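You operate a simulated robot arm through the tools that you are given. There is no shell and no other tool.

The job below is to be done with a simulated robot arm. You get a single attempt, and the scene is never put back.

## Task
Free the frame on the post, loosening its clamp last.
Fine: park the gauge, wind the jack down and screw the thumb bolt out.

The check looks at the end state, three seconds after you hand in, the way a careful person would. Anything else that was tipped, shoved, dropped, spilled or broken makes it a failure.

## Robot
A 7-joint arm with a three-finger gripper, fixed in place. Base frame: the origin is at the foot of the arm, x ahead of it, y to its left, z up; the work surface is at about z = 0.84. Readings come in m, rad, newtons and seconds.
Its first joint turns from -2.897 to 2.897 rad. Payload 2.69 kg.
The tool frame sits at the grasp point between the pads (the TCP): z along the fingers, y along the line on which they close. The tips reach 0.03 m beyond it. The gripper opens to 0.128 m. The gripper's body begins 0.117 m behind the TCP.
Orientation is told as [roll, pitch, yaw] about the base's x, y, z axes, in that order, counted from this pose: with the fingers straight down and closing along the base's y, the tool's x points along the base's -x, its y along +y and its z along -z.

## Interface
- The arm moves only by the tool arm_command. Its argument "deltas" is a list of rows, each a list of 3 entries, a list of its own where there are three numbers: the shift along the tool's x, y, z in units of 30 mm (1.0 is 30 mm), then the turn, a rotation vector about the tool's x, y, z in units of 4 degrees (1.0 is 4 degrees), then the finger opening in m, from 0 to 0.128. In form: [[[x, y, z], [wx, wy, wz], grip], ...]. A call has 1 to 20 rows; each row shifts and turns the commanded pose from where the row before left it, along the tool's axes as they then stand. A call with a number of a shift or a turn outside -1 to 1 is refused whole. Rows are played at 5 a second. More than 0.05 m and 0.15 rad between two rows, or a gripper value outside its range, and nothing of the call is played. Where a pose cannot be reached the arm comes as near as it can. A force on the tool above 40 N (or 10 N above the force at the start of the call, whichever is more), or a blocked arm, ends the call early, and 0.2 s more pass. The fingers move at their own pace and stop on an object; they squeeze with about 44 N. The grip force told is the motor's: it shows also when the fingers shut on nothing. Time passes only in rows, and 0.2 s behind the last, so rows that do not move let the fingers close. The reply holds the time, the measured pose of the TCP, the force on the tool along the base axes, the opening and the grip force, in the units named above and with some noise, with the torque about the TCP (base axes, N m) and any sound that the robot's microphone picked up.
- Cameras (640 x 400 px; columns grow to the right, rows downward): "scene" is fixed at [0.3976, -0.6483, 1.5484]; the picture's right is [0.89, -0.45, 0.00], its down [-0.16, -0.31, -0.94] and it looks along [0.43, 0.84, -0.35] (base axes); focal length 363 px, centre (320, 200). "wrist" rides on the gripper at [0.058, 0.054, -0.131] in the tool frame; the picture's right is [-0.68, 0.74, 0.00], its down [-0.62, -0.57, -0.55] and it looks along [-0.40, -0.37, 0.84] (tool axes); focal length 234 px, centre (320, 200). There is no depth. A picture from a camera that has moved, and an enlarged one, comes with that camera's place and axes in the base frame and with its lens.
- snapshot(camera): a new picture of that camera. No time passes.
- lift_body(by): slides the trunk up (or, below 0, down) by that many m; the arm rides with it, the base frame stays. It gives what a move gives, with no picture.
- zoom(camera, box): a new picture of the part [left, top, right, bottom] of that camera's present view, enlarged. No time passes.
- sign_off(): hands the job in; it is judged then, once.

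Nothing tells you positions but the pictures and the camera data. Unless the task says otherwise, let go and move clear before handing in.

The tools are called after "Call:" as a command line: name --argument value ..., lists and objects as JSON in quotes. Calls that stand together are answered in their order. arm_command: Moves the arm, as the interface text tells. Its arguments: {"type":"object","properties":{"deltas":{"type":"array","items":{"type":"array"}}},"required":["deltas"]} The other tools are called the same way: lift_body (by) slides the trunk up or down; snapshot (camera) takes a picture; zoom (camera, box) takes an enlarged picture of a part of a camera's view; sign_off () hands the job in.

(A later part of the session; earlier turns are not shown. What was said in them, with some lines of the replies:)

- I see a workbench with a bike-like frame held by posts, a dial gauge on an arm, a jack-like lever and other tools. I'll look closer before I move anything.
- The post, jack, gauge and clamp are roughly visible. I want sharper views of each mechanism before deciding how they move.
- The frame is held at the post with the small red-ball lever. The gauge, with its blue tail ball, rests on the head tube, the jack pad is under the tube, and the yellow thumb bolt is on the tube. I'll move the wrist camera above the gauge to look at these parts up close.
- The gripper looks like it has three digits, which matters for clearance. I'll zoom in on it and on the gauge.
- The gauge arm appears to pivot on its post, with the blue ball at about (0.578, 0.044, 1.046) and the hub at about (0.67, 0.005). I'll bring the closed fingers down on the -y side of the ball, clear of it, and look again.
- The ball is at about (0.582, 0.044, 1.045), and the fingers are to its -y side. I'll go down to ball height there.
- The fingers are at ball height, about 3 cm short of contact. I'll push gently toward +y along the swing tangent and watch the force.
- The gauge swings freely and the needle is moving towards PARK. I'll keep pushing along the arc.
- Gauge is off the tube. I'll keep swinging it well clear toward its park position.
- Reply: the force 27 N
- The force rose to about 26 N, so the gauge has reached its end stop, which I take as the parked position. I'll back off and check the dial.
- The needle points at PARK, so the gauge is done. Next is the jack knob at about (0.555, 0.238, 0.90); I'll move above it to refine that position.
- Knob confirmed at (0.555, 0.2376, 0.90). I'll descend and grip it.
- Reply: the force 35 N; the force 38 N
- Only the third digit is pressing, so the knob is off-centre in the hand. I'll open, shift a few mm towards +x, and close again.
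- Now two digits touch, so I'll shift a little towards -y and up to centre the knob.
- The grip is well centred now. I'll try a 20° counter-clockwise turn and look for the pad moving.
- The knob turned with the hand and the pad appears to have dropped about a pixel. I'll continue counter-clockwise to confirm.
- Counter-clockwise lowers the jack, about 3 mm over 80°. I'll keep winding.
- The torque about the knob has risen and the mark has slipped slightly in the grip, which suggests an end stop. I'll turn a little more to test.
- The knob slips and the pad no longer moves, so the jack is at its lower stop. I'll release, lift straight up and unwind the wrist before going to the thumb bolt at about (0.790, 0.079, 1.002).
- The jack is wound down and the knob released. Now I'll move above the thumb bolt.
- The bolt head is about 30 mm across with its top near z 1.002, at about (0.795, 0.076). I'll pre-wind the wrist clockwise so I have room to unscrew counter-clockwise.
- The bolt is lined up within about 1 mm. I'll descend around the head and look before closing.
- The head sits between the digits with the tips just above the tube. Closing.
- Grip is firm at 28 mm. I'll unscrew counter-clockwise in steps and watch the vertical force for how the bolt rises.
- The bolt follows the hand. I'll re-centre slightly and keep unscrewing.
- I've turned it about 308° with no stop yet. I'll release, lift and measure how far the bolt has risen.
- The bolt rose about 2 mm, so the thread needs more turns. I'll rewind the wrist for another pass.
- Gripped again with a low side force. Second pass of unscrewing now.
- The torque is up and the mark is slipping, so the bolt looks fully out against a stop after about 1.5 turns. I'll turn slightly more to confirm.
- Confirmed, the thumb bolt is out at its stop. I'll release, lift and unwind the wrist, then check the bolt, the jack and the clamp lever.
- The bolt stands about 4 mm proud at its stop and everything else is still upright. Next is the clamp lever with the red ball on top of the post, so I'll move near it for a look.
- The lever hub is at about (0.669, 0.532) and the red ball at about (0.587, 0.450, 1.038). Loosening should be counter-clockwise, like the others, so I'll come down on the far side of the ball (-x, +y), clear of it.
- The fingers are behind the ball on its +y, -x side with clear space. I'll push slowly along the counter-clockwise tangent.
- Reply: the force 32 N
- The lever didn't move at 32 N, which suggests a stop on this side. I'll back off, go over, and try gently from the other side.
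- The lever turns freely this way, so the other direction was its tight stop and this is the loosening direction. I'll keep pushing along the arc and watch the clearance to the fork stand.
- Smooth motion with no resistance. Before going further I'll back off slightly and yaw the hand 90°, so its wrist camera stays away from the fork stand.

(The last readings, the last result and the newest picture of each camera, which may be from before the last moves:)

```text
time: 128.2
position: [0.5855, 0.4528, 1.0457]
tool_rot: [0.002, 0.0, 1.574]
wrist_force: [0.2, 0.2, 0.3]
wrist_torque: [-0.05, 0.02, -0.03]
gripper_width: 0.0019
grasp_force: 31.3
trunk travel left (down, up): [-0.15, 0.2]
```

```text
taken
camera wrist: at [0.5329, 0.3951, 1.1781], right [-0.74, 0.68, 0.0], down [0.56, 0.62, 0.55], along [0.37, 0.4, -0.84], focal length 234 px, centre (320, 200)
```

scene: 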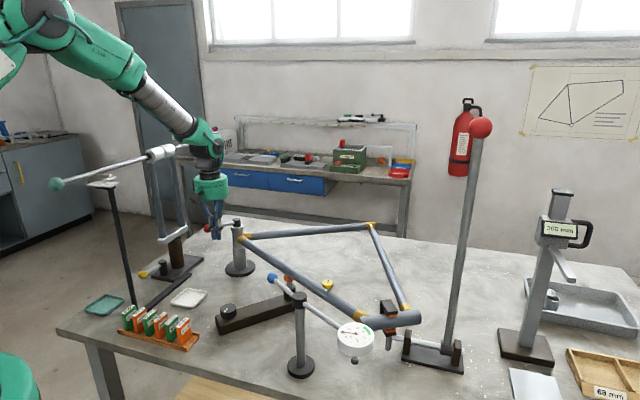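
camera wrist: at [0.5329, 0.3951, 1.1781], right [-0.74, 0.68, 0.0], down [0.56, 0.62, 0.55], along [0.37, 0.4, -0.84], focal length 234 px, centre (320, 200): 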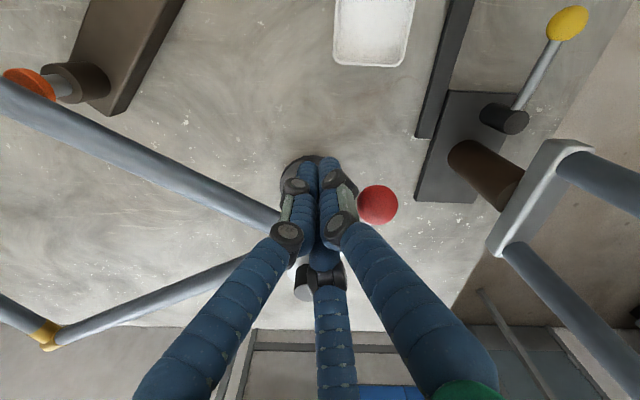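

The fork stand is in view and clear. I'll continue pushing the lever round clockwise.

Call:
arm_command --deltas '[[[-0.15, 0.135, 0], [0, 0, 0], 0.0], [[-0.1567, 0.1269, 0], [0, 0, 0], 0.0], [[-0.1632, 0.1186, 0], [0, 0, 0], 0.0], [[-0.1692, 0.1099, 0], [0, 0, 0], 0.0], [[-0.1747, 0.1009, 0], [0, 0, 0], 0.0], [[-0.1797, 0.0916, 0], [0, 0, 0], 0.0], [[-0.1843, 0.0821, 0], [0, 0, 0], 0.0], [[-0.1883, 0.0722, 0], [0, 0, 0], 0.0]]'

Call:
zoom --camera "scene" --box '[130, 140, 290, 285]'

Call:
snapshot --camera "wrist"

```text
time: 130.0
position: [0.5621, 0.4938, 1.048]
tool_rot: [-0.001, 0.001, 1.571]
wrist_force: [0.2, 0.1, 0.1]
wrist_torque: [0.01, -0.01, -0.03]
gripper_width: 0.0022
grasp_force: 31.1
trunk travel left (down, up): [-0.15, 0.2]
```

```text
2.76 times, centred on (210, 212) of scene
camera zoom: at [0.3976, -0.6483, 1.5484], right [0.89, -0.45, 0.0], down [-0.16, -0.31, -0.94], along [0.43, 0.84, -0.35], focal length 1002 px, centre (623, 166)
```

zoom: 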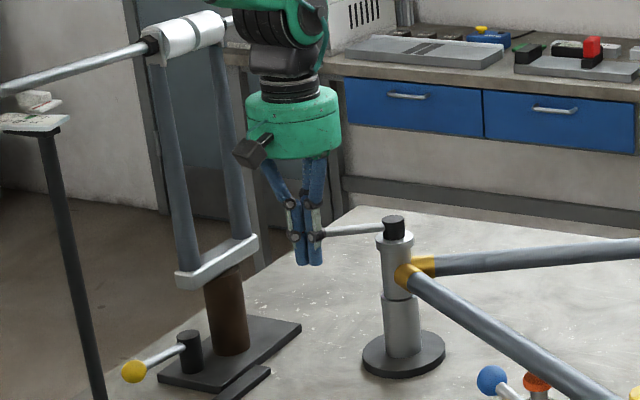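

```text
taken
camera wrist: at [0.5075, 0.4362, 1.1785], right [-0.74, 0.68, 0.0], down [0.57, 0.62, 0.55], along [0.37, 0.4, -0.84], focal length 234 px, centre (320, 200)
```

wrist: 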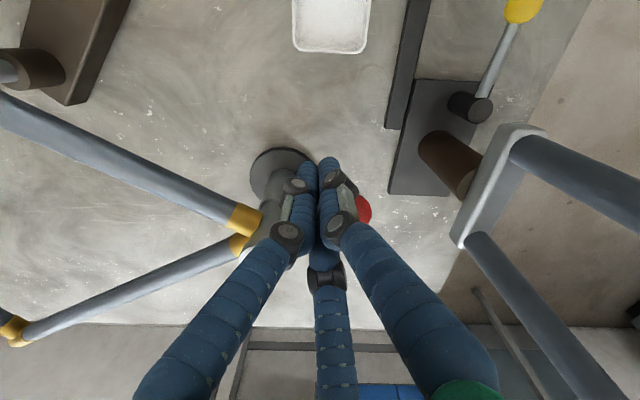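

Call:
arm_command --deltas '[[[-0.1918, 0.0623, 0], [0, 0, 0], 0.0], [[-0.1948, 0.0522, 0], [0, 0, 0], 0.0], [[-0.1973, 0.042, 0], [0, 0, 0], 0.0], [[-0.1993, 0.0315, 0], [0, 0, 0], 0.0], [[-0.2006, 0.0211, 0], [0, 0, 0], 0.0]]'

Call:
zoom --camera "scene" --box '[130, 140, 290, 285]'

Call:
snapshot --camera "wrist"

```text
time: 131.2
position: [0.5547, 0.5238, 1.0484]
tool_rot: [0.001, 0.001, 1.57]
wrist_force: [0.2, -0.3, -0.2]
wrist_torque: [0.03, -0.01, 0.03]
gripper_width: 0.0021
grasp_force: 31.3
trunk travel left (down, up): [-0.15, 0.2]
```

```text
2.76 times, centred on (210, 212) of scene
camera zoom: at [0.3976, -0.6483, 1.5484], right [0.89, -0.45, 0.0], down [-0.16, -0.31, -0.94], along [0.43, 0.84, -0.35], focal length 1002 px, centre (623, 166)
```

zoom: 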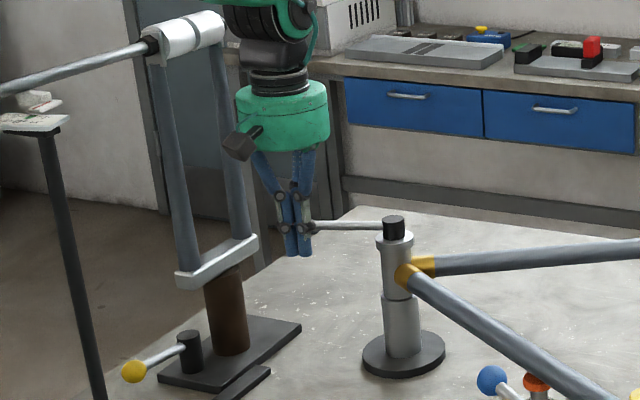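

```text
taken
camera wrist: at [0.5009, 0.4657, 1.1792], right [-0.74, 0.68, 0.0], down [0.57, 0.62, 0.55], along [0.37, 0.4, -0.84], focal length 234 px, centre (320, 200)
```

wrist: 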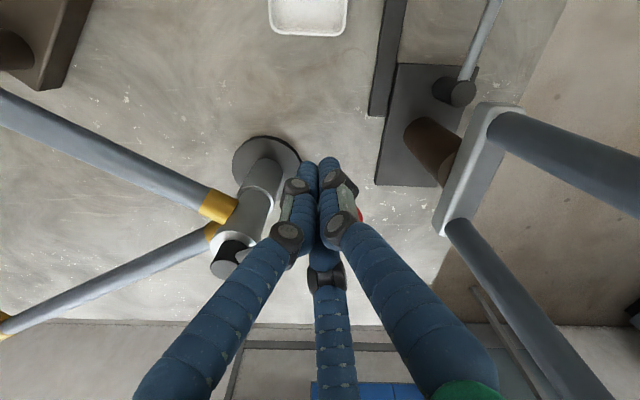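

Call:
arm_command --deltas '[[[-0.2014, 0.0106, 0], [0, 0, 0], 0.0], [[-0.2017, 0, 0], [0, 0, 0], 0.0], [[-0.2014, -0.0106, 0], [0, 0, 0], 0.0], [[-0.2006, -0.0211, 0], [0, 0, 0], 0.0], [[-0.1993, -0.0315, 0], [0, 0, 0], 0.0]]'

Call:
zoom --camera "scene" --box '[130, 140, 290, 285]'

Call:
snapshot --camera "wrist"

```text
time: 132.4
position: [0.555, 0.5534, 1.0468]
tool_rot: [0.001, 0.0, 1.57]
wrist_force: [0.6, 0.2, 0.4]
wrist_torque: [0.01, -0.04, -0.03]
gripper_width: 0.0022
grasp_force: 31.3
trunk travel left (down, up): [-0.15, 0.2]
```

```text
2.76 times, centred on (210, 212) of scene
camera zoom: at [0.3976, -0.6483, 1.5484], right [0.89, -0.45, 0.0], down [-0.16, -0.31, -0.94], along [0.43, 0.84, -0.35], focal length 1002 px, centre (623, 166)
```

zoom: 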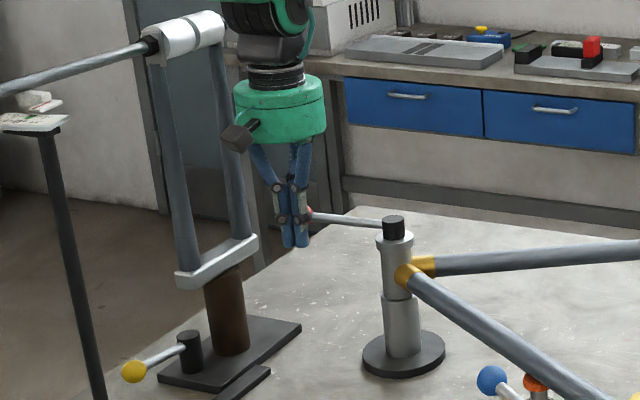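

```text
taken
camera wrist: at [0.5022, 0.4952, 1.1788], right [-0.74, 0.68, 0.0], down [0.56, 0.62, 0.55], along [0.37, 0.4, -0.84], focal length 234 px, centre (320, 200)
```

wrist: 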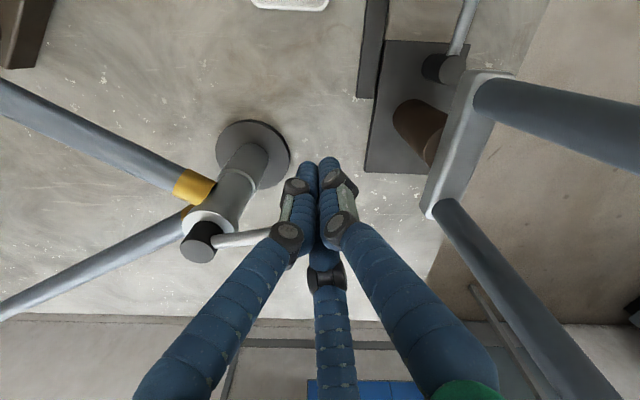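

Call:
arm_command --deltas '[[[-0.1973, -0.042, 0], [0, 0, 0], 0.0], [[-0.1948, -0.0522, 0], [0, 0, 0], 0.0], [[-0.1918, -0.0623, 0], [0, 0, 0], 0.0], [[-0.1883, -0.0722, 0], [0, 0, 0], 0.0], [[-0.1843, -0.0821, 0], [0, 0, 0], 0.0]]'

Call:
zoom --camera "scene" --box '[130, 140, 290, 285]'

Call:
snapshot --camera "wrist"

```text
time: 133.6
position: [0.5646, 0.5812, 1.0487]
tool_rot: [0.002, -0.002, 1.574]
wrist_force: [0.1, -0.2, -0.1]
wrist_torque: [0.02, 0.0, 0.02]
gripper_width: 0.0022
grasp_force: 31.5
trunk travel left (down, up): [-0.15, 0.2]
```

```text
2.76 times, centred on (210, 212) of scene
camera zoom: at [0.3976, -0.6483, 1.5484], right [0.89, -0.45, 0.0], down [-0.16, -0.31, -0.94], along [0.43, 0.84, -0.35], focal length 1002 px, centre (623, 166)
```

zoom: 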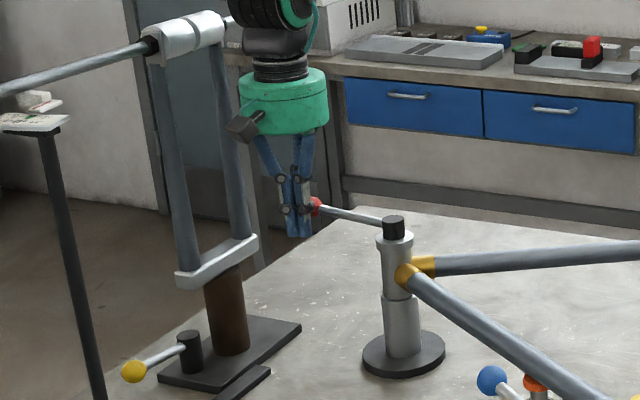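

```text
taken
camera wrist: at [0.5117, 0.5239, 1.1796], right [-0.74, 0.68, 0.0], down [0.56, 0.62, 0.55], along [0.37, 0.4, -0.84], focal length 234 px, centre (320, 200)
```

wrist: 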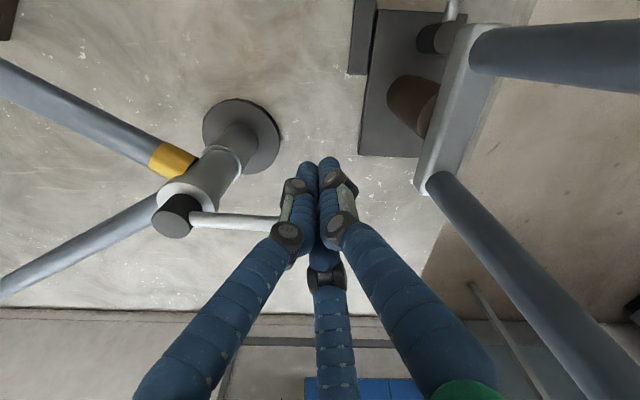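

Call:
arm_command --deltas '[[[-0.1797, -0.0916, 0], [0, 0, 0], 0.0], [[-0.1747, -0.1009, 0], [0, 0, 0], 0.0], [[-0.1692, -0.1099, 0], [0, 0, 0], 0.0], [[-0.1632, -0.1186, 0], [0, 0, 0], 0.0]]'

Call:
zoom --camera "scene" --box '[130, 140, 290, 285]'

Call:
snapshot --camera "wrist"

```text
time: 134.3
position: [0.5699, 0.5895, 1.0469]
tool_rot: [0.008, 0.009, 1.569]
wrist_force: [-14.7, -18.5, 13.2]
wrist_torque: [0.22, -0.18, 0.06]
gripper_width: 0.002
grasp_force: 31.5
trunk travel left (down, up): [-0.15, 0.2]
stopped in row 3: the force on the tool passed its limit at 47 N (the readings are from after the stop); the commanded pose is now the measured one
```

```text
2.76 times, centred on (210, 212) of scene
camera zoom: at [0.3976, -0.6483, 1.5484], right [0.89, -0.45, 0.0], down [-0.16, -0.31, -0.94], along [0.43, 0.84, -0.35], focal length 1002 px, centre (623, 166)
```

zoom: 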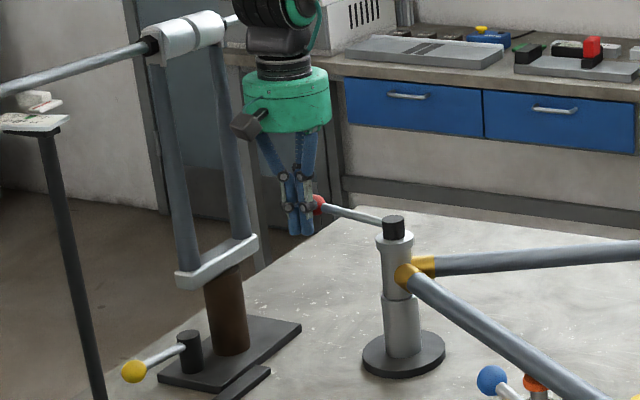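

```text
taken
camera wrist: at [0.5164, 0.5322, 1.1795], right [-0.74, 0.68, 0.0], down [0.57, 0.62, 0.54], along [0.37, 0.4, -0.84], focal length 234 px, centre (320, 200)
```

wrist: 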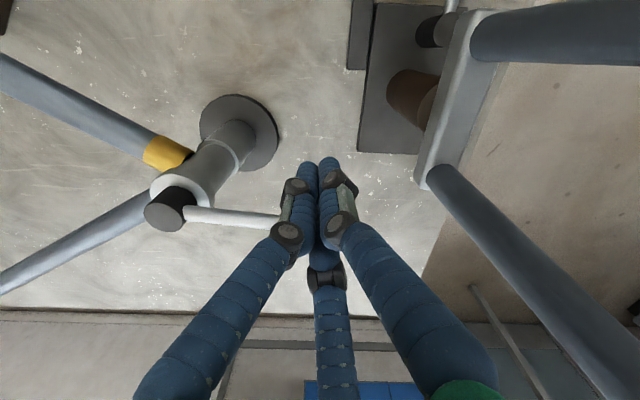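

The lever hit its open stop at about 90° of travel, so the clamp is loose. I'll back off, lift clear and inspect everything.

Call:
arm_command --deltas '[[[0.25, 0.1, 0], [0, 0, 0], 0.0], [[0.4, 0.1, 0], [0, 0, 0], 0.0], [[0.4, 0.1, 0], [0, 0, 0], 0.0], [[0.3, 0, -0.8], [0, 0, 0], 0.0], [[0, 0, -1], [0, 0, 0], 0.0], [[0, 0, -1], [0, 0, 0], 0.0], [[0, 0, -1], [0, 0, 0], 0.0], [[0, 0, -1], [0, 0, 0], 0.0], [[1, 0, -0.5], [0, 0, 0], 0.0], [[1, 0, -0.5], [0, 0, 0], 0.0], [[1, 0, -0.5], [0, 0, 0], 0.0], [[1, 0, 0], [0, 0, 0], 0.0], [[1, 0, 0], [0, 0, 0], 0.0]]'

Call:
snapshot --camera "scene"

Call:
snapshot --camera "wrist"

Call:
zoom --camera "scene" --box '[200, 200, 440, 390]'

```text
time: 137.2
position: [0.5647, 0.3997, 1.238]
tool_rot: [0.005, 0.008, 1.571]
wrist_force: [0.9, -0.3, 0.2]
wrist_torque: [-0.01, -0.01, -0.01]
gripper_width: 0.002
grasp_force: 31.4
trunk travel left (down, up): [-0.15, 0.2]
```

```text
taken
```

scene: 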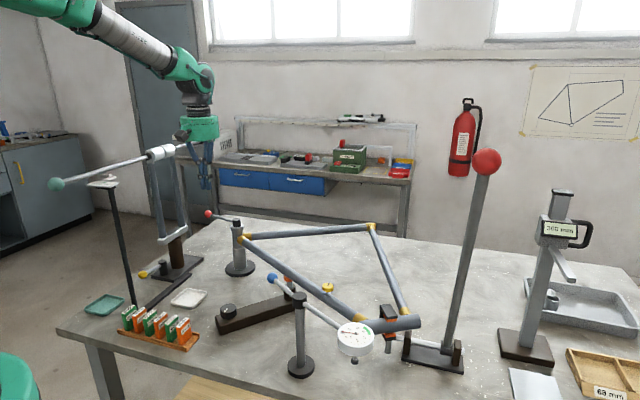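

```text
taken
camera wrist: at [0.5111, 0.3426, 1.3695], right [-0.74, 0.68, 0.0], down [0.57, 0.62, 0.54], along [0.37, 0.4, -0.84], focal length 234 px, centre (320, 200)
```

wrist: 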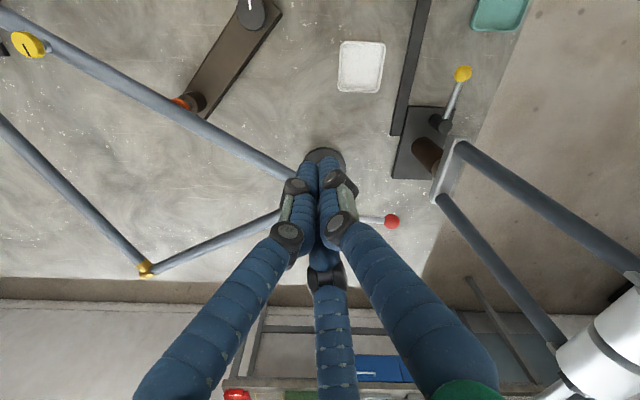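

```text
2.11 times, centred on (320, 295) of scene
camera zoom: at [0.3976, -0.6483, 1.5484], right [0.89, -0.45, 0.0], down [-0.16, -0.31, -0.94], along [0.43, 0.84, -0.35], focal length 764 px, centre (320, 0)
```

zoom: 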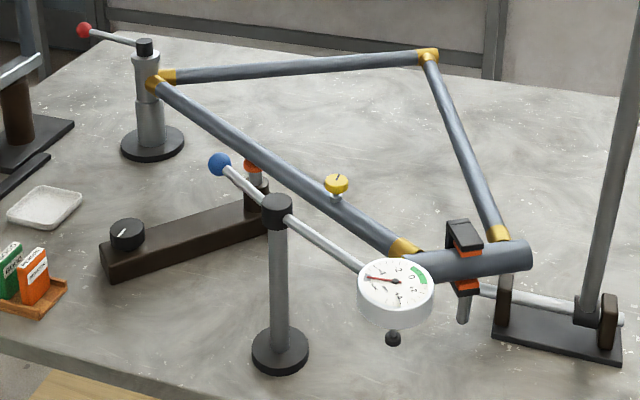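

The clamp is open and the frame has settled a little, but the long red-ball lever has also tilted. I'll check whether it's still moving.

Call:
arm_command --deltas '[[[0, 0, 0], [0, 0, 0], 0.0]]'

Call:
snapshot --camera "scene"

Call:
zoom --camera "scene" --box '[340, 260, 480, 380]'

```text
time: 137.6
position: [0.5644, 0.3999, 1.2374]
tool_rot: [0.006, 0.008, 1.571]
wrist_force: [-0.1, 1.4, 0.2]
wrist_torque: [0.01, 0.04, -0.02]
gripper_width: 0.0022
grasp_force: 31.6
trunk travel left (down, up): [-0.15, 0.2]
```

```text
taken
```

scene: 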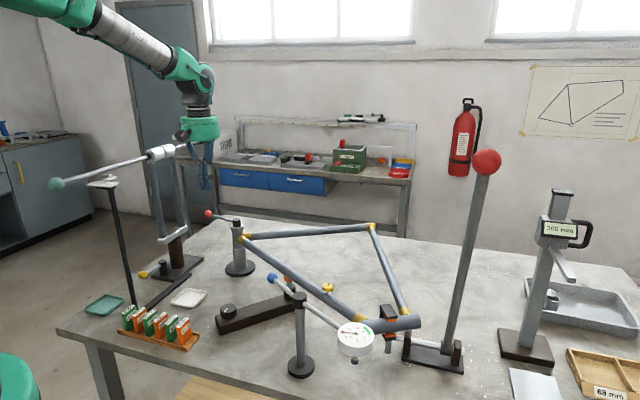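

```text
3.33 times, centred on (410, 320) of scene
camera zoom: at [0.3976, -0.6483, 1.5484], right [0.89, -0.45, 0.0], down [-0.16, -0.31, -0.94], along [0.43, 0.84, -0.35], focal length 1210 px, centre (20, -200)
```

zoom: 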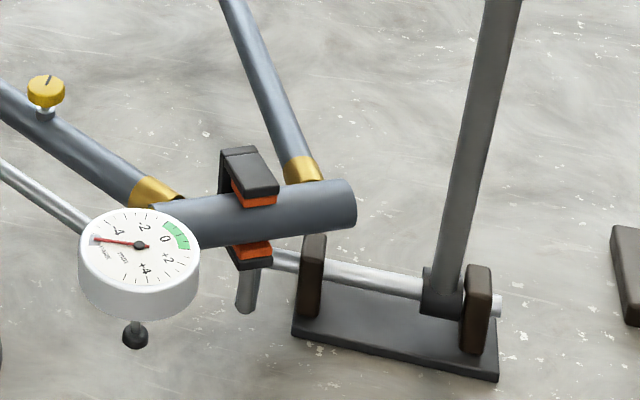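

It is steady: the freed frame has settled slightly and the linked lever followed it. I'll move the arm a bit further clear, let a few seconds pass and compare again.

Call:
arm_command --deltas '[[[0.5, 0.5, -0.7], [0, 0, 0], 0.0], [[0.5, 0.5, -0.7], [0, 0, 0], 0.0], [[0.5, 0.5, -0.7], [0, 0, 0], 0.0], [[0, 0, 0], [0, 0, 0], 0.05], [[0, 0, 0], [0, 0, 0], 0.05], [[0, 0, 0], [0, 0, 0], 0.05], [[0, 0, 0], [0, 0, 0], 0.05], [[0, 0, 0], [0, 0, 0], 0.05], [[0, 0, 0], [0, 0, 0], 0.05], [[0, 0, 0], [0, 0, 0], 0.05], [[0, 0, 0], [0, 0, 0], 0.05], [[0, 0, 0], [0, 0, 0], 0.05], [[0, 0, 0], [0, 0, 0], 0.05], [[0, 0, 0], [0, 0, 0], 0.05], [[0, 0, 0], [0, 0, 0], 0.05]]'

Call:
snapshot --camera "scene"

Call:
zoom --camera "scene" --box '[340, 260, 480, 380]'

Call:
zoom --camera "scene" --box '[205, 205, 345, 345]'

Call:
zoom --camera "scene" --box '[240, 260, 310, 310]'

```text
time: 140.8
position: [0.5181, 0.3562, 1.2991]
tool_rot: [0.007, 0.006, 1.573]
wrist_force: [-0.1, -0.1, 0.5]
wrist_torque: [0.01, -0.03, 0.04]
gripper_width: 0.0501
grasp_force: 0.0
trunk travel left (down, up): [-0.15, 0.2]
```

```text
taken
```

scene: 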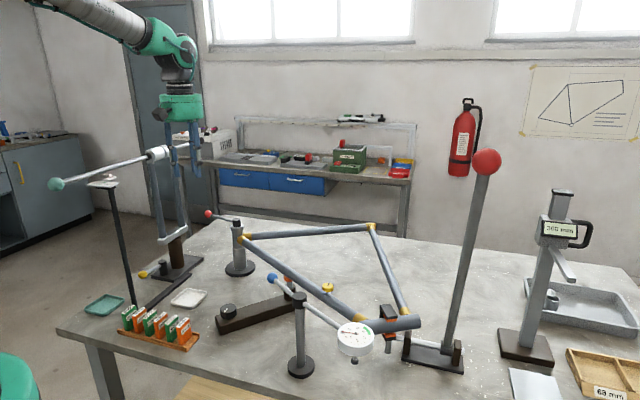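

```text
3.33 times, centred on (410, 320) of scene
camera zoom: at [0.3976, -0.6483, 1.5484], right [0.89, -0.45, 0.0], down [-0.16, -0.31, -0.94], along [0.43, 0.84, -0.35], focal length 1210 px, centre (20, -200)
```

zoom: 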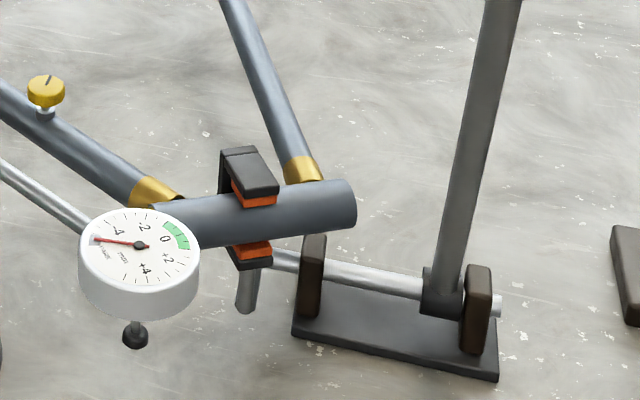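

```text
2.86 times, centred on (275, 275) of scene
camera zoom: at [0.3976, -0.6483, 1.5484], right [0.89, -0.45, 0.0], down [-0.16, -0.31, -0.94], along [0.43, 0.84, -0.35], focal length 1037 px, centre (449, -14)
```

zoom: 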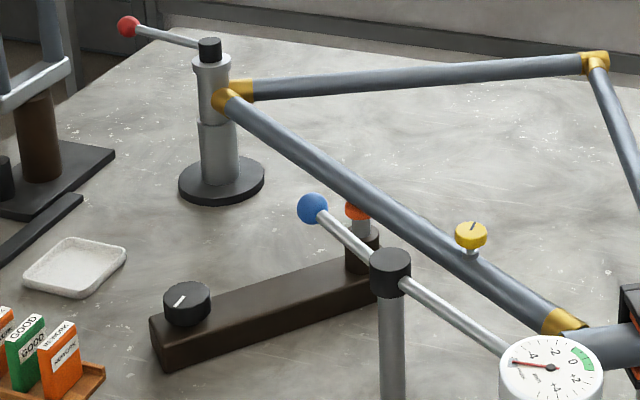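

```text
8.00 times, centred on (275, 285) of scene
camera zoom: at [0.3976, -0.6483, 1.5484], right [0.89, -0.45, 0.0], down [-0.16, -0.31, -0.94], along [0.43, 0.84, -0.35], focal length 2905 px, centre (680, -480)
```

zoom: 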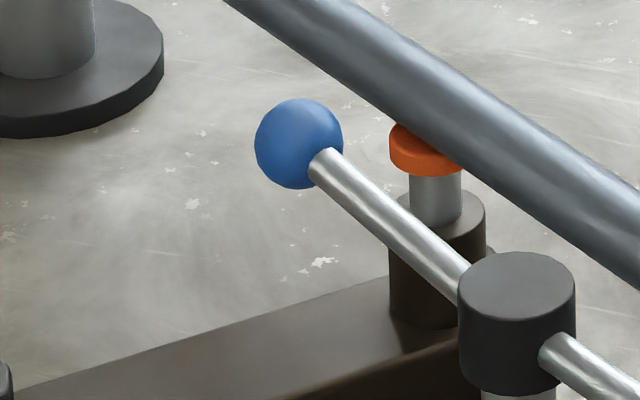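

Everything is steady: the gauge is at PARK, the jack is down, the thumb bolt is out at its stop, the clamp lever is at its open stop, and the arm is clear. Handing in.

Call:
sign_off

```text
The job is handed in.
```

The frame on the post is free, with the clamp loosened last as you asked. The job is handed in, and I haven't been told how it was judged.

- **Gauge:** swung off the tube to its end stop, with the needle on PARK.
- **Jack:** wound down counter-clockwise until it hit its lower stop; the pad dropped about 5 mm.
- **Thumb bolt:** unscrewed about one and a half turns to its stop. It stands about 4 mm higher and is still in the frame tube.
- **Clamp:** the red-ball lever on the post went about 90° clockwise to its open stop. I first tried it counter-clockwise with about 32 N; it didn't move.

**Side effect:** when the clamp let go, the frame shifted about 1 cm at the head tube. The long red-ball lever, whose jaws hold that tube, tilted with it. I never touched that lever. It held still over the next 3.6 seconds, but the check may count its tilt as something disturbed.

I saw nothing else tipped, dropped or moved, and the arm finished clear of everything.
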